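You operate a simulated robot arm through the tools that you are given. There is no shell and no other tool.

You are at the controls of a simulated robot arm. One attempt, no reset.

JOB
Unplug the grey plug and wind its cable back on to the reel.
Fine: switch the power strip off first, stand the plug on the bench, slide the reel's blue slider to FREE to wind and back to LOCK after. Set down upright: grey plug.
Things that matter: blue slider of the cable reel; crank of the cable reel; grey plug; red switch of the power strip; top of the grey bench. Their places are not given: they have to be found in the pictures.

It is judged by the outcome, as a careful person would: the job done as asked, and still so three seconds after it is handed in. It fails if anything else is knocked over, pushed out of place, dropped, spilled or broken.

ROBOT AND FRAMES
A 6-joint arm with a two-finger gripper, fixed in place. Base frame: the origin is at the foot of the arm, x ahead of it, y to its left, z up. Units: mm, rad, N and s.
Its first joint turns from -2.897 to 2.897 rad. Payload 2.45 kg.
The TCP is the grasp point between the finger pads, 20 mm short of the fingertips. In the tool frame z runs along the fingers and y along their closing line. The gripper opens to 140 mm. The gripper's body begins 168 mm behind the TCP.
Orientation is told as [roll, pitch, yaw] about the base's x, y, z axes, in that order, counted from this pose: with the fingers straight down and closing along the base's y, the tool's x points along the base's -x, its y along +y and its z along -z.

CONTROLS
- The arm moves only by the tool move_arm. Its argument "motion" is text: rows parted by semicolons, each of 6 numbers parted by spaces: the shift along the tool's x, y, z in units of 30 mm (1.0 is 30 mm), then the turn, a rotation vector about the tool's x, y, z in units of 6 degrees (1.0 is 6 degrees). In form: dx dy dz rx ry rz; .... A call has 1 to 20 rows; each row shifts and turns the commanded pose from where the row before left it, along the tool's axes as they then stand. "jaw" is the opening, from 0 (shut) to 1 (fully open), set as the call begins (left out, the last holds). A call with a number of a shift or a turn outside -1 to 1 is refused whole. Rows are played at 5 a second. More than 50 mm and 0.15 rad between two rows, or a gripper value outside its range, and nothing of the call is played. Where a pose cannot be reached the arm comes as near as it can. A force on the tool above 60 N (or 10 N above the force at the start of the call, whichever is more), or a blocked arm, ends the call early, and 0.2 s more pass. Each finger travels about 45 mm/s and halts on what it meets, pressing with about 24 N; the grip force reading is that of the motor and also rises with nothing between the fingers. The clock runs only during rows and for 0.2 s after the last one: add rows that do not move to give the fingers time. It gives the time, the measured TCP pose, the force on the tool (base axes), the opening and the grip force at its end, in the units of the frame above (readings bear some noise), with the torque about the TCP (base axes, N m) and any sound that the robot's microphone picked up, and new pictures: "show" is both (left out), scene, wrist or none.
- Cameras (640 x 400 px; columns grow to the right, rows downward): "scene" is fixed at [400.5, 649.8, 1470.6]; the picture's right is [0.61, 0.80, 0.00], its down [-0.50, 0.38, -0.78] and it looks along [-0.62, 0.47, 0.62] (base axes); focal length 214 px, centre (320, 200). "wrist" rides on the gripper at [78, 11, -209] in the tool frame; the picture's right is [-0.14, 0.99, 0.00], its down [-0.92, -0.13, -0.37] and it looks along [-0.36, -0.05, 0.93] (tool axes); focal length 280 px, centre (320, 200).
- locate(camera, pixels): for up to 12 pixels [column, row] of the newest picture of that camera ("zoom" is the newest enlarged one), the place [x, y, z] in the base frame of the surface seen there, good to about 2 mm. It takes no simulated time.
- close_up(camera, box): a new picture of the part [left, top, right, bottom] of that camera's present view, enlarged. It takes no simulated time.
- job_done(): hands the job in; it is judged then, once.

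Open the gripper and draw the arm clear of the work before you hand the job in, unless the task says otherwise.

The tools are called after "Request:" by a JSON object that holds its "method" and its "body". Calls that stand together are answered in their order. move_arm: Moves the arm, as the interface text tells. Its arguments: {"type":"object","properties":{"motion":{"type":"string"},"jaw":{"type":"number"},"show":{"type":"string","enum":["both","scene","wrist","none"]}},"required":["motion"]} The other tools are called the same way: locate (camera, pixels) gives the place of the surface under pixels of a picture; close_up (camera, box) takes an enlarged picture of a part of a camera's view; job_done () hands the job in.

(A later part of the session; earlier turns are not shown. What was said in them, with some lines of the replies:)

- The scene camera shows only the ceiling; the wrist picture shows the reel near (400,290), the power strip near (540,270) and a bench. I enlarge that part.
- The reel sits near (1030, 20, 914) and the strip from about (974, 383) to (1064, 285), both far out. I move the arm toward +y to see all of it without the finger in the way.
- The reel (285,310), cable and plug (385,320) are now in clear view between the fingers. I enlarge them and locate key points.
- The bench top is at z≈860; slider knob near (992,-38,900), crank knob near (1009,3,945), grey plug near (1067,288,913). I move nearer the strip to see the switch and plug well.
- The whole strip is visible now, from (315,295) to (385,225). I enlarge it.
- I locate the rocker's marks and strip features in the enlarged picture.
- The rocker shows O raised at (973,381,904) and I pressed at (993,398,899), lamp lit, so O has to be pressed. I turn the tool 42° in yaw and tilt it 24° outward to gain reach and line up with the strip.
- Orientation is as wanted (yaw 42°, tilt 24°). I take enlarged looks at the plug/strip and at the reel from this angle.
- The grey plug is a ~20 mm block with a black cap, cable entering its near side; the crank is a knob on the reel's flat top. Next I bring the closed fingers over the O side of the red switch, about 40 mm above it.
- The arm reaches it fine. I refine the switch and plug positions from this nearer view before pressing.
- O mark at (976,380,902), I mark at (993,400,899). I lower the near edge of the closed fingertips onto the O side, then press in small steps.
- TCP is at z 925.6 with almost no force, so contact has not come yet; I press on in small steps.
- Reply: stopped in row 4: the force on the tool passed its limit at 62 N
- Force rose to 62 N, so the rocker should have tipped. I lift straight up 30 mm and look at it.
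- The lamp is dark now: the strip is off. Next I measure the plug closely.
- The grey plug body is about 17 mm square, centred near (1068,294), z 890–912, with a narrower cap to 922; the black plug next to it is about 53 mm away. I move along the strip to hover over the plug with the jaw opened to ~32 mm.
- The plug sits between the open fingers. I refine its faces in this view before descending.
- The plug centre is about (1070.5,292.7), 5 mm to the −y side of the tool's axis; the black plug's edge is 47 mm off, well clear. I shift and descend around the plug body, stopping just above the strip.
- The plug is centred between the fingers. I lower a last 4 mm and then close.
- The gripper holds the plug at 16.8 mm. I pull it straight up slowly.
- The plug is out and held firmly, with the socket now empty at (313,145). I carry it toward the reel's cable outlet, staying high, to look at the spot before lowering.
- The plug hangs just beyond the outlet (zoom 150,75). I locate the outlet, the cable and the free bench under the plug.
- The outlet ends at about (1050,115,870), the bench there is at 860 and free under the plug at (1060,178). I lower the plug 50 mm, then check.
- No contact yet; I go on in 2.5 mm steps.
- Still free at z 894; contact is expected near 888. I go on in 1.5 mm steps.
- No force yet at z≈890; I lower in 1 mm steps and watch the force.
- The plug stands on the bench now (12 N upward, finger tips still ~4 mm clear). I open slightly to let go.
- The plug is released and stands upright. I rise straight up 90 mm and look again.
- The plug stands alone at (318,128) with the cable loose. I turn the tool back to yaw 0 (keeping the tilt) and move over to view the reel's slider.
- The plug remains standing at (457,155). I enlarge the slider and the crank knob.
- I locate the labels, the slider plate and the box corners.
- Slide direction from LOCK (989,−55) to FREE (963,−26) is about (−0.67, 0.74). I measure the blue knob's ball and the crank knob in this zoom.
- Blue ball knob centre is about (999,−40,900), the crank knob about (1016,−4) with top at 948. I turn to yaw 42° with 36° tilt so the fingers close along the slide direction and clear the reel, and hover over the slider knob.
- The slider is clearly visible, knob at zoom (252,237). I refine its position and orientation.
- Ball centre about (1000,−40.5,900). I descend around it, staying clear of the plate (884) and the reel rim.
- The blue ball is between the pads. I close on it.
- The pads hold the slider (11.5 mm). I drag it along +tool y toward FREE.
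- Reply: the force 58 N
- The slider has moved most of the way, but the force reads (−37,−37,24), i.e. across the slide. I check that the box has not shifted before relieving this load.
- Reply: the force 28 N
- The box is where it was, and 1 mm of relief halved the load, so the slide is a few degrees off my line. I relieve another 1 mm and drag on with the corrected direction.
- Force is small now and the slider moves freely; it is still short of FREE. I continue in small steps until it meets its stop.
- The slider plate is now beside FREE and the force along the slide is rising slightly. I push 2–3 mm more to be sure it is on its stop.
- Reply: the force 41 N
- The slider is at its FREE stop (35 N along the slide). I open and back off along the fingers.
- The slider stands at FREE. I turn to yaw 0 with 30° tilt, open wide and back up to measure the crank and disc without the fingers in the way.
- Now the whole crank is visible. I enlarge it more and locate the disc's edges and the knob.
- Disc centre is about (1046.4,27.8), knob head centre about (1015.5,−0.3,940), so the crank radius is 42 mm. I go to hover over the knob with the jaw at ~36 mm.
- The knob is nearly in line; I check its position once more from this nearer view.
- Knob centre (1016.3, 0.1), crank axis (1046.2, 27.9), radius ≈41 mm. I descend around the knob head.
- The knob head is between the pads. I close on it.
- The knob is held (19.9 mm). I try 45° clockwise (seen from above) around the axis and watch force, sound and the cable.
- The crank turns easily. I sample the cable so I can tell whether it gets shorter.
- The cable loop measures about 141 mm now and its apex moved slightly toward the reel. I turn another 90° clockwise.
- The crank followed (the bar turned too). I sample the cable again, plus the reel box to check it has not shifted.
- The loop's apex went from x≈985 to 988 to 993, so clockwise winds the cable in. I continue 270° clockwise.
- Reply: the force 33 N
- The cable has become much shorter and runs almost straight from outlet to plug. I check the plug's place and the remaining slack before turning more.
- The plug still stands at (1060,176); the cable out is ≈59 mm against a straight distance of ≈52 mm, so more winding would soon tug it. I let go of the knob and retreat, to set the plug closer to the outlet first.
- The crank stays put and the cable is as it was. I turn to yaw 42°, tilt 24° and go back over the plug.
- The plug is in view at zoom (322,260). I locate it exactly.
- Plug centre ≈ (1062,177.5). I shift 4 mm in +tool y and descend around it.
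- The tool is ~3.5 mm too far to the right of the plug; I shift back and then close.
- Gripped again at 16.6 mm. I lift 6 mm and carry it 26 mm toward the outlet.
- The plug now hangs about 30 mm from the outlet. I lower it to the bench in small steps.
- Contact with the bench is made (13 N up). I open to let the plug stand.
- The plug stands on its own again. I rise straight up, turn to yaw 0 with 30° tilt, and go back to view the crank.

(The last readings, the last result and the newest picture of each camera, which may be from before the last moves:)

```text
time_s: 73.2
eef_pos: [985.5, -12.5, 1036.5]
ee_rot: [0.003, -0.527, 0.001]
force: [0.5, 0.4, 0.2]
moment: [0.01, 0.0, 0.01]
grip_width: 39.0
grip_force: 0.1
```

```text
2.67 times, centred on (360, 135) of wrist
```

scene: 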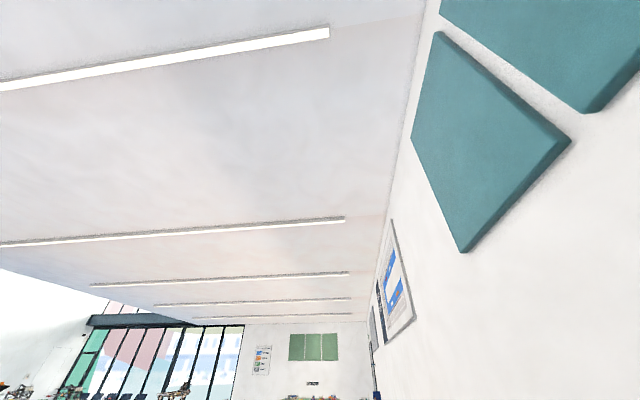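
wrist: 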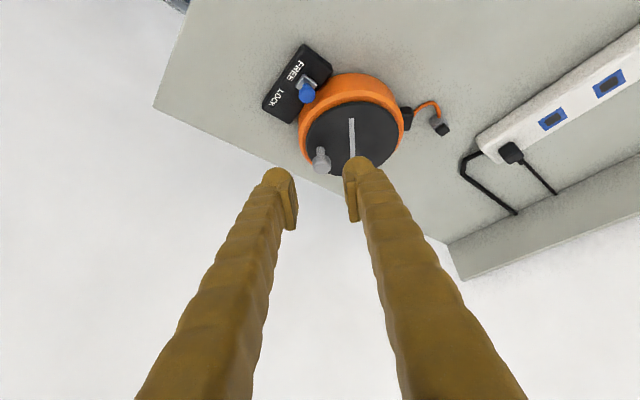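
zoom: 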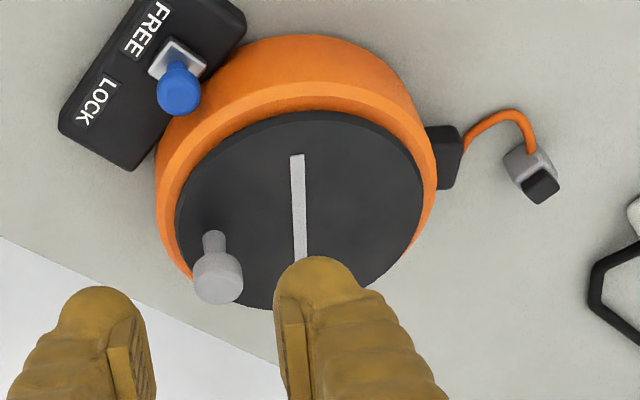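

I locate the crank knob and bar for the new grasp.

Request:
{"method": "close_up", "body": {"camera": "wrist", "box": [280, 120, 376, 180]}}

Request:
{"method": "locate", "body": {"camera": "zoom", "pixels": [[270, 215], [270, 250], [270, 290], [230, 250], [315, 250], [245, 185], [265, 185], [288, 185], [475, 10], [270, 230], [290, 280], [250, 280]]}}

```text
6.67 times, centred on (328, 150) of wrist
```

zoom: 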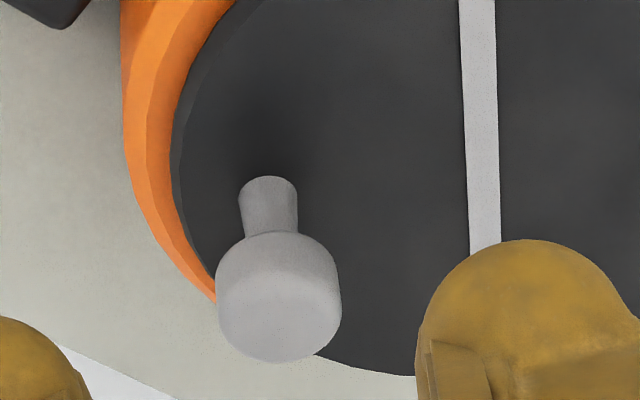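

```text
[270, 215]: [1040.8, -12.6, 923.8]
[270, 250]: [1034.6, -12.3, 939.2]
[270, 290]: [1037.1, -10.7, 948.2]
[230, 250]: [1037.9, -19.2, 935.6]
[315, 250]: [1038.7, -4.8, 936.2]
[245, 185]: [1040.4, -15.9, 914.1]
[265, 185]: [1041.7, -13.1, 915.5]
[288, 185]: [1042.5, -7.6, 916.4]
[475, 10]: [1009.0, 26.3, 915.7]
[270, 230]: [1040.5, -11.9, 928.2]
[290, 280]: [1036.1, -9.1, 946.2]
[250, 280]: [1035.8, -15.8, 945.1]
```

Knob centre ≈ (1044.8, −12.3), as expected (angle −92°, radius ≈40.3). I go over it and descend.

Request:
{"method": "move_arm", "body": {"motion": "-0.334 0 0.655 0 0 0;-0.334 0 0.655 0 0 0;-0.334 0 0.655 0 0 0;0.206 0 0.357 0 0 0;0.206 0 0.357 0 0 0;0 0 0 0 0 0", "show": "wrist"}}

Request:
{"method": "close_up", "body": {"camera": "wrist", "box": [240, 90, 400, 190]}}

```text
time_s: 74.6
eef_pos: [1039.9, -13.7, 974.4]
ee_rot: [0.001, -0.528, -0.001]
force: [-0.4, 0.1, -0.7]
moment: [-0.01, 0.02, 0.0]
grip_width: 39.3
grip_force: 0.1
```

wrist: 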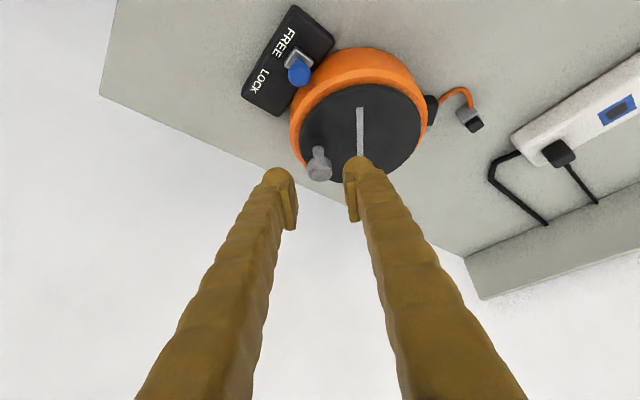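

```text
4.00 times, centred on (320, 140) of wrist
```

zoom: 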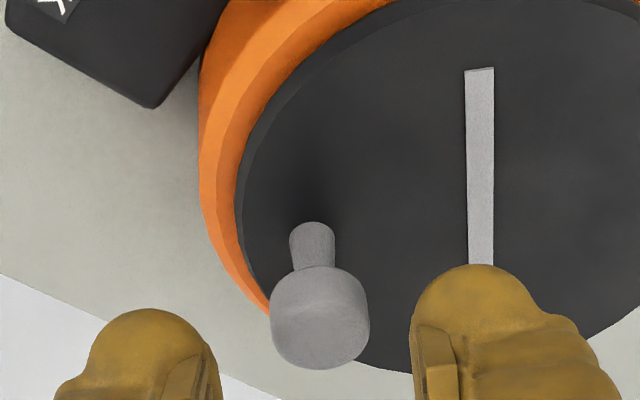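

The knob is on the tool's axis. I descend the last 24 mm and close on it.

Request:
{"method": "move_arm", "body": {"motion": "0.2 0.025 0.347 0 0 0;0.2 0.025 0.347 0 0 0;0 0 0 0 0 0", "show": "none"}}

Request:
{"method": "move_arm", "body": {"motion": "0 0 0 0 0 0;0 0 0 0 0 0;0 0 0 0 0 0", "jaw": 0, "show": "wrist"}}

Request:
{"method": "close_up", "body": {"camera": "wrist", "box": [240, 60, 528, 240]}}

```text
time_s: 75.4
eef_pos: [1040.9, -12.9, 950.1]
ee_rot: [0.0, -0.528, 0.0]
force: [0.0, -0.1, -0.2]
moment: [0.01, -0.02, 0.02]
grip_width: 39.1
grip_force: 0.1
```

```text
time_s: 76.2
eef_pos: [1041.1, -13.0, 949.8]
ee_rot: [0.0, -0.526, 0.001]
force: [1.9, 18.9, -1.3]
moment: [0.17, -0.06, 0.07]
grip_width: 20.2
grip_force: 39.4
```

wrist: 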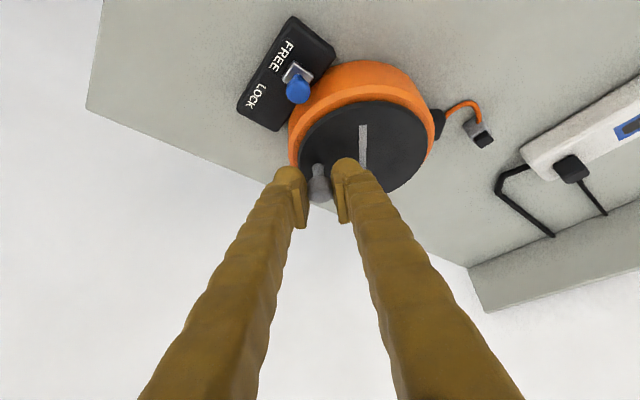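

```text
2.22 times, centred on (384, 150) of wrist
```

zoom: 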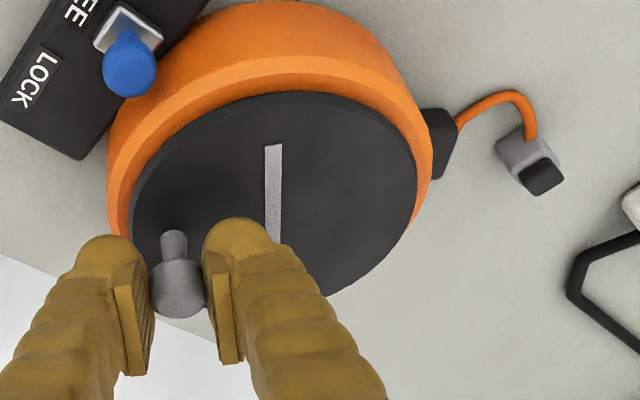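

The knob is held. Cable slack is now ≈25 mm; I turn 30° more and look.

Request:
{"method": "move_arm", "body": {"motion": "0.3046 0.08 -0.1759 0 0 0;0.2810 0.1486 -0.1622 0 0 0;0 0 0 0 0 0", "show": "wrist"}}

Request:
{"method": "close_up", "body": {"camera": "wrist", "box": [400, 60, 528, 140]}}

```text
time_s: 77.0
eef_pos: [1019.3, -7.7, 951.3]
ee_rot: [0.0, -0.528, -0.001]
force: [-0.8, -35.3, 2.7]
moment: [-0.28, -0.11, -0.45]
grip_width: 19.6
grip_force: 44.9
```

wrist: 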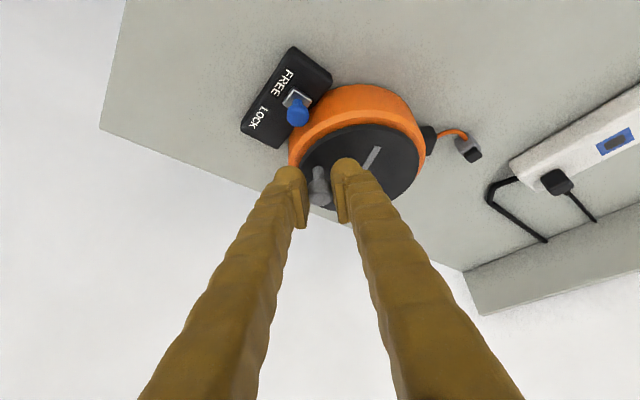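

```text
5.00 times, centred on (464, 100) of wrist
```

zoom: 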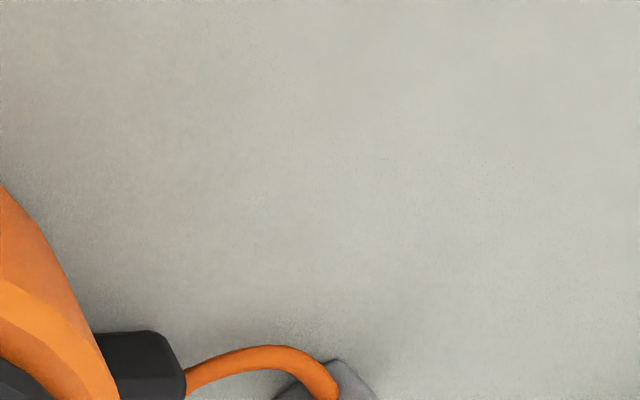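

Request:
{"method": "close_up", "body": {"camera": "wrist", "box": [400, 110, 496, 170]}}

Request:
{"method": "locate", "body": {"camera": "zoom", "pixels": [[235, 170], [270, 145], [330, 120], [400, 125], [440, 155], [460, 200], [510, 270], [480, 290], [430, 200], [520, 200], [200, 150], [475, 260]]}}

```text
6.67 times, centred on (448, 140) of wrist
```

zoom: 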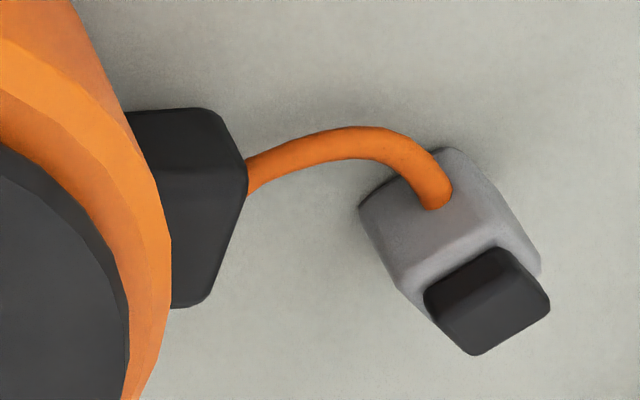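

```text
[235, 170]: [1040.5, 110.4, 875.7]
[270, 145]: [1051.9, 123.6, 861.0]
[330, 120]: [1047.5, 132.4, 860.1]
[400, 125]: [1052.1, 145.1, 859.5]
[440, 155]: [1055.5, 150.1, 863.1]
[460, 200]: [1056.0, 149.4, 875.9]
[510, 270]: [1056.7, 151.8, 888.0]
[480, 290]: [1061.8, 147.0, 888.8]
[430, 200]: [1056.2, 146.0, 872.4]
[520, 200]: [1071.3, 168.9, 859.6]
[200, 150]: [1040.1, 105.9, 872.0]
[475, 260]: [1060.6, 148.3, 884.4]
```

The plug stands unmoved and only about 36 mm of cable is left between outlet and plug with a little slack, so the cable is wound in. I release the knob and retreat.

Request:
{"method": "move_arm", "body": {"motion": "0 -0.03 0 0 0 0;0 0 0 0 0 0", "show": "none"}}

Request:
{"method": "move_arm", "body": {"motion": "0 0 0 0 0 0;0 0 0 0 0 0", "jaw": 0.28, "show": "none"}}

Request:
{"method": "move_arm", "body": {"motion": "0 0 -0.4 0 0 0;0 0 -0.8 0 0 0;0 0 -0.9 0 0 0;0 0 -0.9 0 0 0;0 0 0 0 0 0", "show": "wrist"}}

Request:
{"method": "close_up", "body": {"camera": "wrist", "box": [260, 60, 500, 210]}}

```text
time_s: 77.6
eef_pos: [1020.9, -7.2, 951.0]
ee_rot: [0.0, -0.528, -0.002]
force: [-12.7, -34.5, 11.6]
moment: [-0.31, 0.06, -0.19]
grip_width: 19.5
grip_force: 44.8
```

```text
time_s: 78.2
eef_pos: [1020.2, -6.3, 950.1]
ee_rot: [0.002, -0.528, 0.001]
force: [0.0, 0.0, -0.2]
moment: [0.01, -0.01, 0.0]
grip_width: 39.1
grip_force: 0.2
```

```text
time_s: 79.4
eef_pos: [975.3, -4.9, 1029.9]
ee_rot: [-0.001, -0.527, 0.001]
force: [-0.1, 0.2, -0.1]
moment: [-0.01, 0.01, 0.0]
grip_width: 39.3
grip_force: 0.0
```

wrist: 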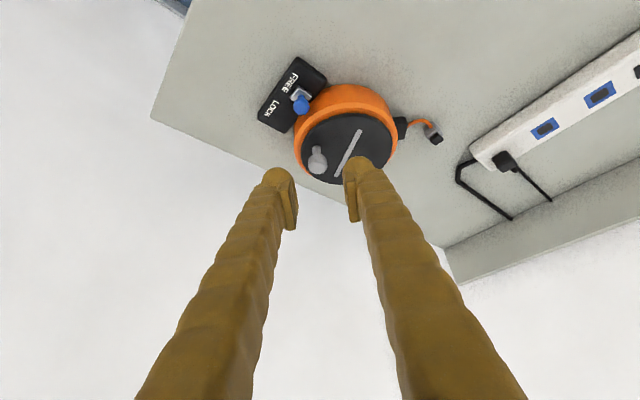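

```text
2.67 times, centred on (380, 135) of wrist
```

zoom: 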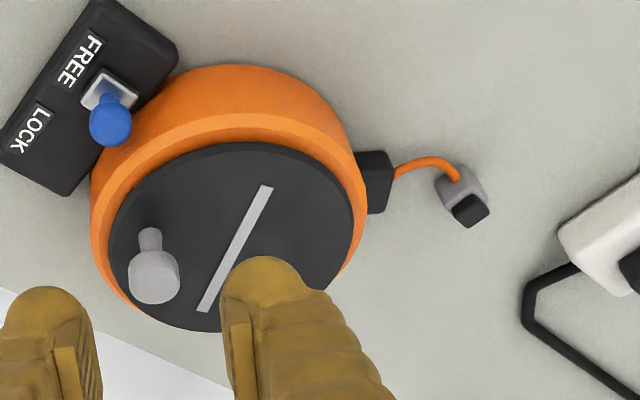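

The crank and plug stay as they were. Now the slider has to go back to LOCK; I measure the blue knob's present position.

Request:
{"method": "close_up", "body": {"camera": "wrist", "box": [250, 50, 346, 140]}}

Request:
{"method": "locate", "body": {"camera": "wrist", "pixels": [[302, 100], [302, 106], [297, 105], [307, 105], [302, 112], [299, 92], [285, 84], [277, 103]]}}

```text
4.44 times, centred on (298, 95) of wrist
```

zoom: 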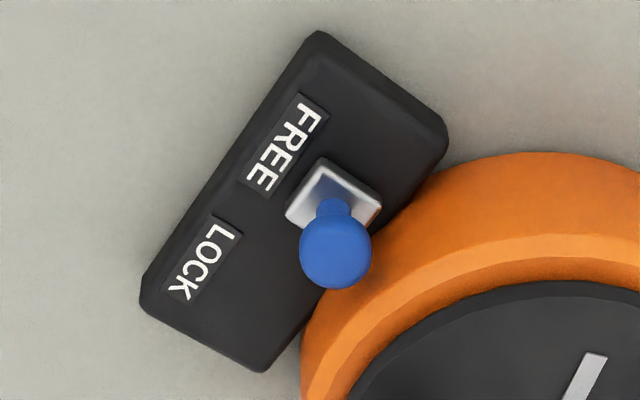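

```text
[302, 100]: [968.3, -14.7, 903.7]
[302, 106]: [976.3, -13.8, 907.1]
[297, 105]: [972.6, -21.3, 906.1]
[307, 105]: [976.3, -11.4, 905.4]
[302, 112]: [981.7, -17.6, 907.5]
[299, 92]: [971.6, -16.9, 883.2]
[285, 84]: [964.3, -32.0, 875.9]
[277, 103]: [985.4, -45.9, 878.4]
```

Blue knob now is at about (975.5,−16,900), so its travel was ≈34 mm at ≈135°. I turn to yaw 45°, tilt 42° (fingers deeper and clear of the reel rim) and hover before it.

Request:
{"method": "move_arm", "body": {"motion": "0 0 0 -0.5 0 -0.866;0 0 0 -0.5 0 -0.866;0 0 0 -0.5 0 -0.866;0 0 0 -0.5 0 -0.866;0 0 0 -0.5 0 -0.866;0 0 0 -0.5 0 -0.866;0 0 0 -0.5 0 -0.866;0 0 0 -0.25 0 -0.433;0 0 0 0 -1 0;0 0 0 0 -1 0;0.618 -0.053 0.22 0 0 0;0.618 -0.053 0.22 0 0 0;0.618 -0.053 0.22 0 0 0;0.618 -0.053 0.22 0 0 0;0.618 -0.053 0.22 0 0 0;0 0 0 0 0 0", "jaw": 0.2, "show": "wrist"}}

Request:
{"method": "close_up", "body": {"camera": "wrist", "box": [240, 80, 432, 200]}}

```text
time_s: 82.8
eef_pos: [947.7, -43.9, 943.3]
ee_rot: [-0.003, -0.737, 0.787]
force: [0.1, -1.4, -0.2]
moment: [0.03, 0.03, -0.01]
grip_width: 28.1
grip_force: 0.1
```

wrist: 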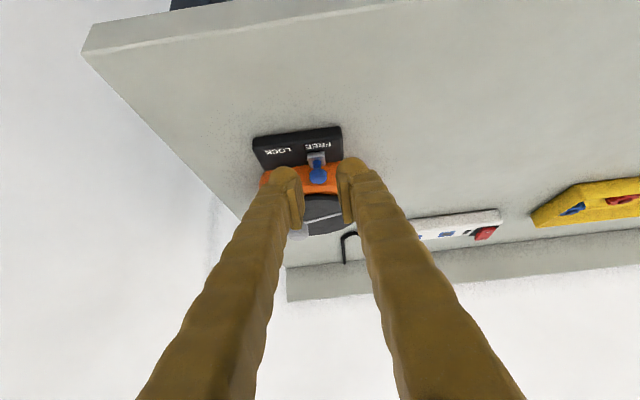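

```text
3.33 times, centred on (336, 140) of wrist
```

zoom: 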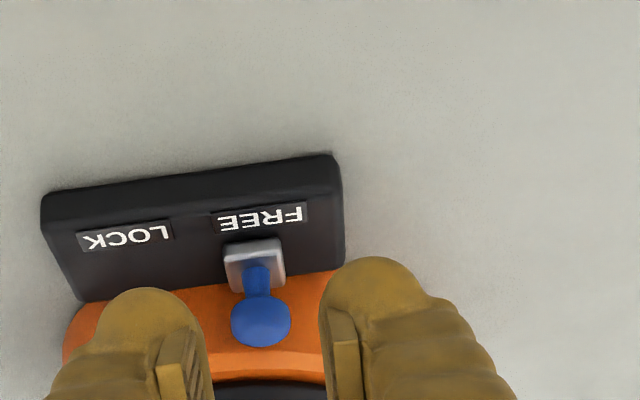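

The knob lies on the tool's axis at (318,176). I check its position before going in.

Request:
{"method": "locate", "body": {"camera": "zoom", "pixels": [[261, 300], [261, 320], [261, 340], [238, 320], [285, 320], [257, 280], [255, 260], [200, 345], [250, 370], [125, 238], [262, 217]]}}

```text
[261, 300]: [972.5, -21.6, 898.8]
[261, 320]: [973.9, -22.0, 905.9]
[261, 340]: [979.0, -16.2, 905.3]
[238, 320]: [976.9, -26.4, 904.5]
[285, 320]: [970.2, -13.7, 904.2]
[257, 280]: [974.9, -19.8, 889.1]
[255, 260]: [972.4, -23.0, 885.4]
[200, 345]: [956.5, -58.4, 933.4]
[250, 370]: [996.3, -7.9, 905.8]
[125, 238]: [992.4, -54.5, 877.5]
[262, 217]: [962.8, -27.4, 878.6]
```

The ball is at tool coordinates (0,−2,59). I advance 45 mm along the fingers so that it sits well between the pads.

Request:
{"method": "move_arm", "body": {"motion": "0 -0.05 0.4 0 0 0;0 0 0.4 0 0 0;0 0 0.4 0 0 0;0 0 0.2 0 0 0;0 0 0.1 0 0 0;0 0 0 0 0 0", "show": "wrist"}}

Request:
{"method": "close_up", "body": {"camera": "wrist", "box": [240, 110, 400, 210]}}

```text
time_s: 84.2
eef_pos: [969.5, -25.5, 908.2]
ee_rot: [-0.004, -0.737, 0.791]
force: [-1.0, 0.8, -0.8]
moment: [0.02, 0.04, 0.01]
grip_width: 28.0
grip_force: 0.0
```

wrist: 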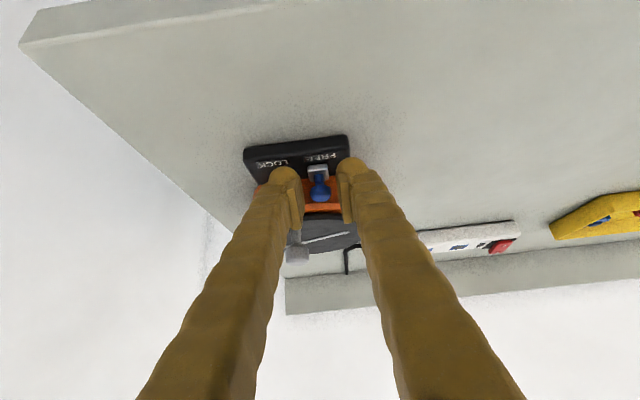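

```text
4.00 times, centred on (320, 160) of wrist
```

zoom: 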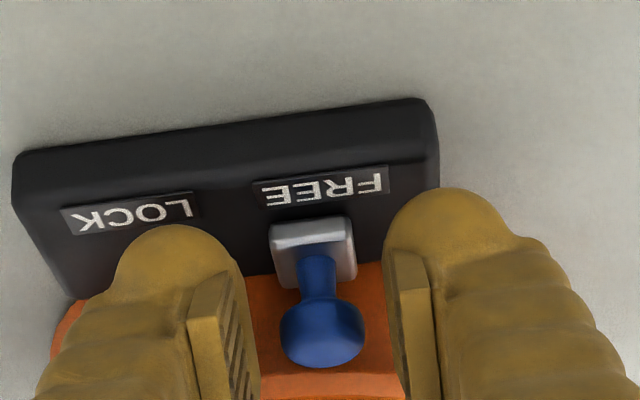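

The ball sits squarely between the pads. I narrow the jaw to ~21 mm (caging it, without squeezing) and push along −tool y toward LOCK.

Request:
{"method": "move_arm", "body": {"motion": "0 0 0 0 0 0;0 0 0 0 0 0;0 -0.13 0 0 0 0;0 -0.13 0 0 0 0;0 -0.13 0 0 0 0;0 -0.13 0 0 0 0;0 0 0 0 0 0", "jaw": 0.15, "show": "wrist"}}

Request:
{"method": "close_up", "body": {"camera": "wrist", "box": [240, 110, 400, 210]}}

```text
time_s: 85.8
eef_pos: [981.0, -35.2, 908.6]
ee_rot: [-0.003, -0.737, 0.785]
force: [0.5, 0.1, 0.2]
moment: [0.01, 0.0, -0.01]
grip_width: 21.0
grip_force: 0.0
```

wrist: 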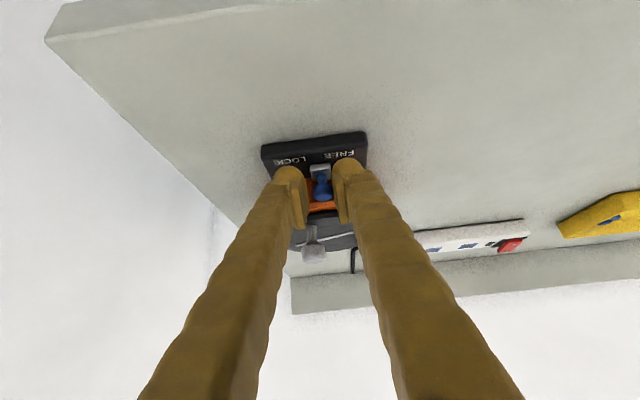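

```text
4.00 times, centred on (320, 160) of wrist
```

zoom: 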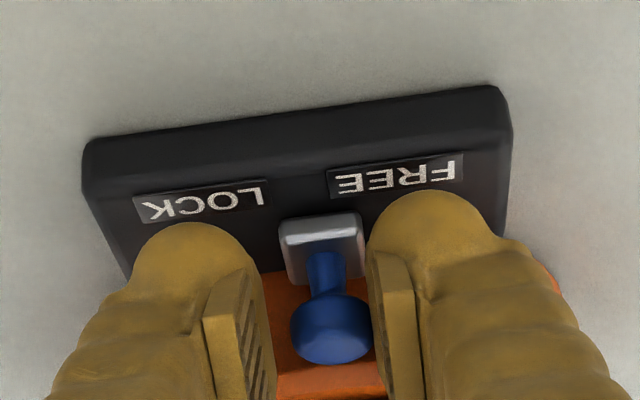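

The slider moves along with no sideways load. I keep pushing toward LOCK.

Request:
{"method": "move_arm", "body": {"motion": "0 -0.13 0 0 0 0;0 -0.13 0 0 0 0;0 -0.13 0 0 0 0;0 -0.13 0 0 0 0;0 0 0 0 0 0", "show": "wrist"}}

Request:
{"method": "close_up", "body": {"camera": "wrist", "box": [240, 110, 400, 210]}}

```text
time_s: 87.0
eef_pos: [993.3, -46.9, 910.5]
ee_rot: [-0.002, -0.735, 0.785]
force: [-0.3, -0.5, 0.2]
moment: [0.03, 0.02, -0.01]
grip_width: 21.1
grip_force: 0.0
```

wrist: 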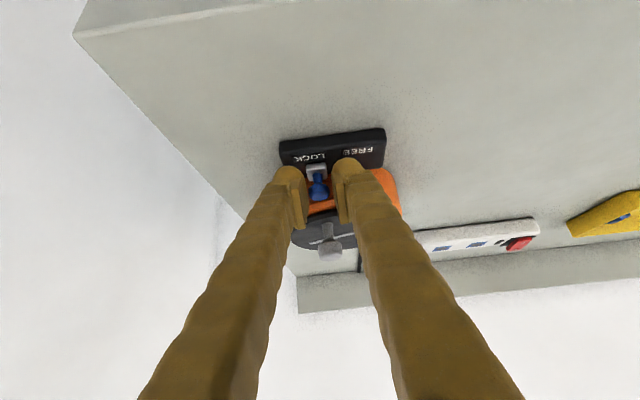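

```text
4.00 times, centred on (320, 160) of wrist
```

zoom: 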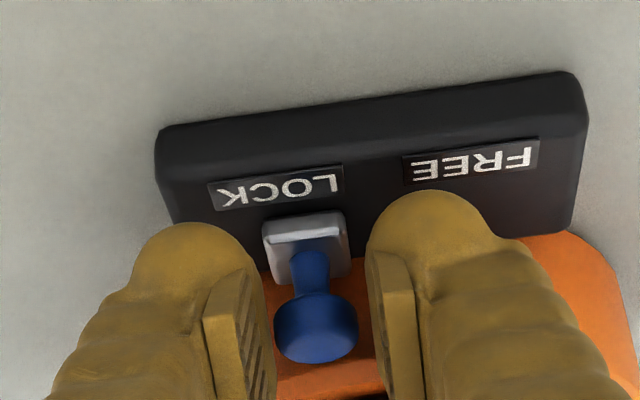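

The slider has come beside LOCK and rests nearer the left pad. I push a few millimetres more to be sure it is on the stop.

Request:
{"method": "move_arm", "body": {"motion": "0 -0.1 0 0 0 0;0 -0.08 0 0 0 0;0 -0.06 0 0 0 0;0 0 0 0 0 0", "show": "wrist"}}

Request:
{"method": "close_up", "body": {"camera": "wrist", "box": [240, 110, 400, 210]}}

```text
time_s: 88.0
eef_pos: [997.1, -52.2, 907.7]
ee_rot: [-0.001, -0.737, 0.788]
force: [-4.3, 5.4, 4.8]
moment: [0.15, 0.09, 0.06]
grip_width: 26.0
grip_force: 3.4
```

wrist: 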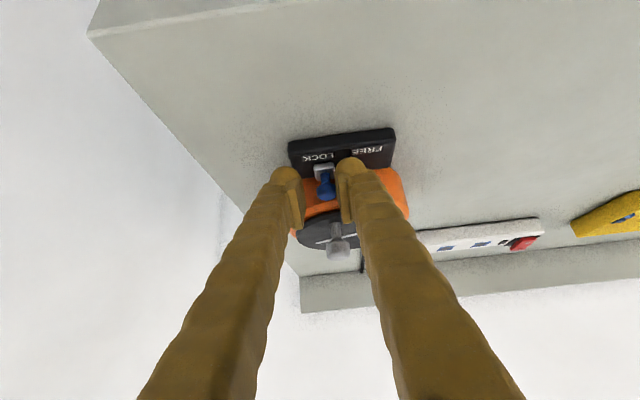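

```text
4.00 times, centred on (320, 160) of wrist
```

zoom: 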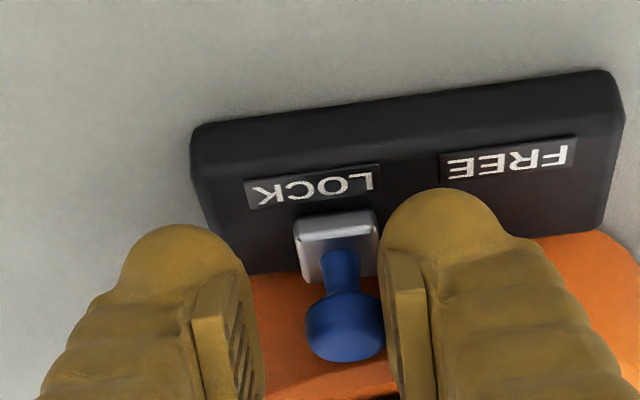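

The slider is at its LOCK stop (the right finger was pushed open by it). I unload, open a little and back off along the fingers.

Request:
{"method": "move_arm", "body": {"motion": "0 0.1 0 0 0 0;0 0 0 0 0 0", "jaw": 0.22, "show": "none"}}

Request:
{"method": "move_arm", "body": {"motion": "0 0 -0.3 0 0 0;0 0 -0.6 0 0 0;0 0 -0.9 0 0 0;0 0 -0.9 0 0 0;0 0 -0.9 0 0 0;0 0 0 0 0 0", "show": "wrist"}}

Request:
{"method": "close_up", "body": {"camera": "wrist", "box": [220, 60, 460, 210]}}

```text
time_s: 88.6
eef_pos: [996.1, -50.1, 908.4]
ee_rot: [-0.003, -0.736, 0.786]
force: [0.8, 0.3, -0.6]
moment: [0.03, -0.02, 0.01]
grip_width: 31.0
grip_force: 0.0
```

```text
time_s: 90.0
eef_pos: [944.4, -100.9, 988.7]
ee_rot: [-0.003, -0.737, 0.788]
force: [0.5, -0.1, 0.2]
moment: [0.02, -0.04, 0.0]
grip_width: 30.7
grip_force: 0.1
```

wrist: 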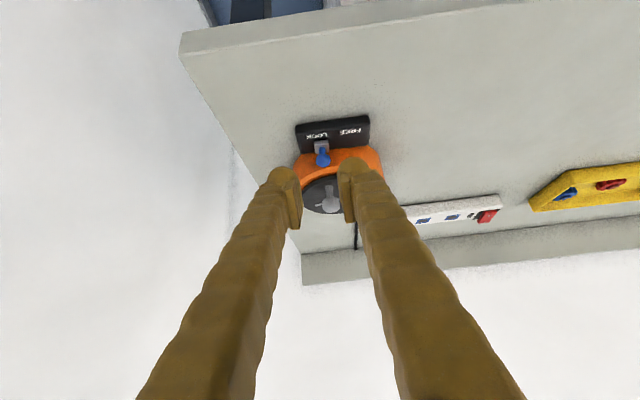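

```text
2.67 times, centred on (340, 135) of wrist
```

zoom: 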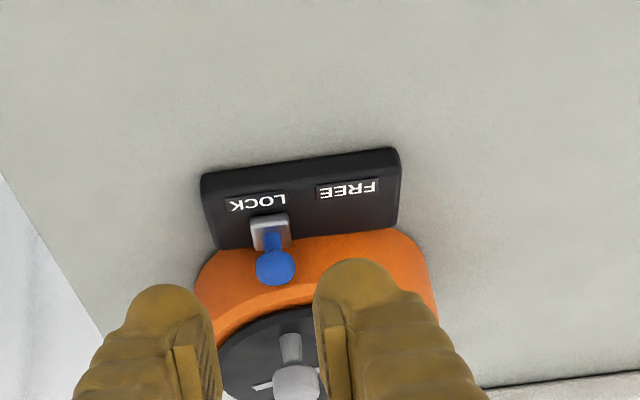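

The slider stands at LOCK. I rise, return to yaw 0 and take a full look at everything from above.

Request:
{"method": "move_arm", "body": {"motion": "0 0 -0.9 0 0 0;0 0 0 0.669 0 0.743;0 0 0 0.669 0 0.743;0 0 0 0.669 0 0.743;0 0 0 0.669 0 0.743;0 0 0 0.669 0 0.743;0 0 0 0.669 0 0.743;0 0 0 0.669 0 0.743;0 0 0 0.3345 0 0.3715;0 0 0 0 1 0;0 0 0 0 1 0;0 0 0 0 1 0;0.275 0.83 -0.85 0 0 0;0.275 0.83 -0.85 0 0 0;0.275 0.83 -0.85 0 0 0;0.275 0.83 -0.85 0 0 0;0.275 0.83 -0.85 0 0 0;0.275 0.83 -0.85 0 0 0;0.275 0.83 -0.85 0 0 0;0 0 0 0 0 0", "jaw": 1, "show": "wrist"}}

Request:
{"method": "close_up", "body": {"camera": "wrist", "box": [220, 100, 444, 240]}}

```text
time_s: 94.2
eef_pos: [806.7, 62.1, 1149.1]
ee_rot: [0.0, -0.422, 0.001]
force: [-0.6, 0.1, 0.0]
moment: [0.02, -0.01, 0.0]
grip_width: 140.1
grip_force: 0.1
```

wrist: 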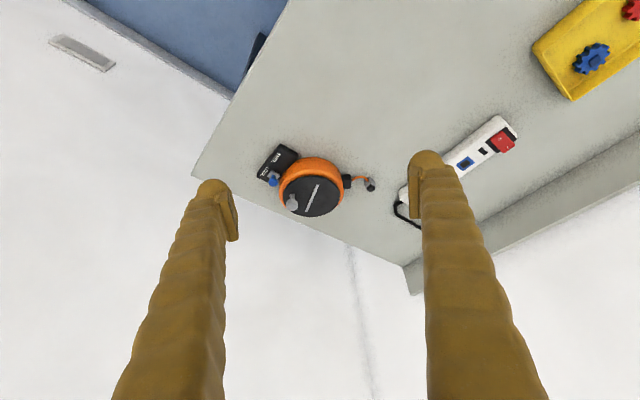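

```text
2.86 times, centred on (332, 170) of wrist
```

zoom: 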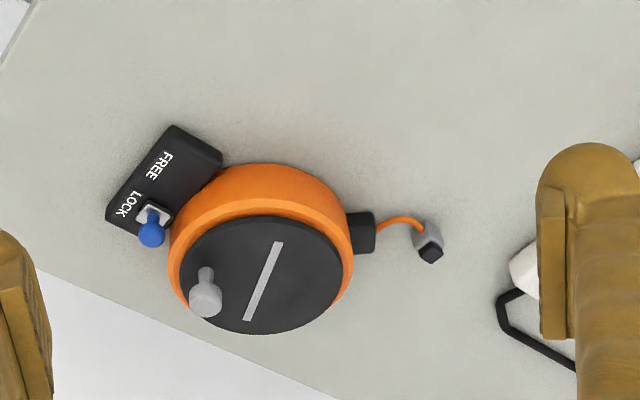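

Everything looks right: the plug stands at zoom (428,243) with only a stub of cable, slider at LOCK, strip lamp dark. I check the strip and the plug once more closely.

Request:
{"method": "close_up", "body": {"camera": "wrist", "box": [330, 160, 394, 200]}}

Request:
{"method": "locate", "body": {"camera": "zoom", "pixels": [[420, 270], [330, 200], [200, 190], [430, 230], [380, 210], [150, 210]]}}

Request:
{"method": "close_up", "body": {"camera": "wrist", "box": [440, 100, 540, 170]}}

```text
10.00 times, centred on (362, 180) of wrist
```

zoom: 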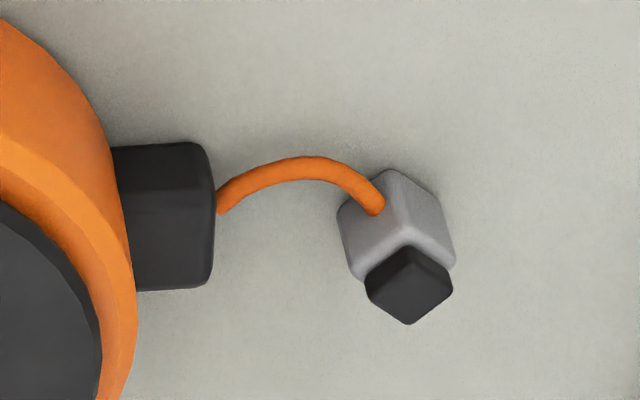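

```text
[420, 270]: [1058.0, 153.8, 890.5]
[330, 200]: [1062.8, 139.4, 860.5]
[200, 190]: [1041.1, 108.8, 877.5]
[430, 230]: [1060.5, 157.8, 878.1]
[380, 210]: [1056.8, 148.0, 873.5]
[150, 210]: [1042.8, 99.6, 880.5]
```

```text
5.71 times, centred on (490, 135) of wrist
```

zoom: 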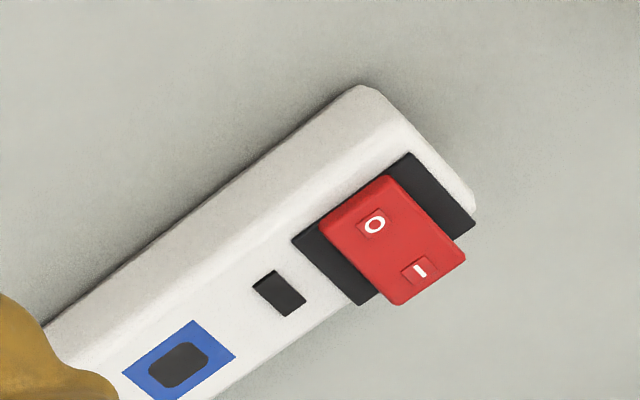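

The plug stands upright, the strip is off (lamp dark, O pressed), the slider is at LOCK and only a short stub of cable is left out. The gripper is open and the arm is clear, so I hand the job in.

Request:
{"method": "job_done", "body": {}}

```text
The job is handed in.
```

The job is handed in. The power strip is off, the grey plug is out and standing upright by the reel's outlet, and the cable is wound in.

- **Switch:** I pressed the O side of the red switch, and the strip's lamp went dark before I touched the plug.
- **Plug:** It first stood about 60 mm from the reel's outlet. I moved it 26 mm closer partway through, because more winding would have tugged it over.
- **Cable:** The crank turned about 345° clockwise in all. About 35 mm of cable is left between the outlet and the plug; I stopped there to keep it from going taut.
- **Slider:** It went to FREE before winding and is back against its LOCK stop.

The last pictures show the reel, strip and plug in place and nothing knocked over. While I slid the slider to FREE, the force reading briefly reached nearly 60 N, but the reel's position did not change. The gripper is open and the arm is clear of the bench.
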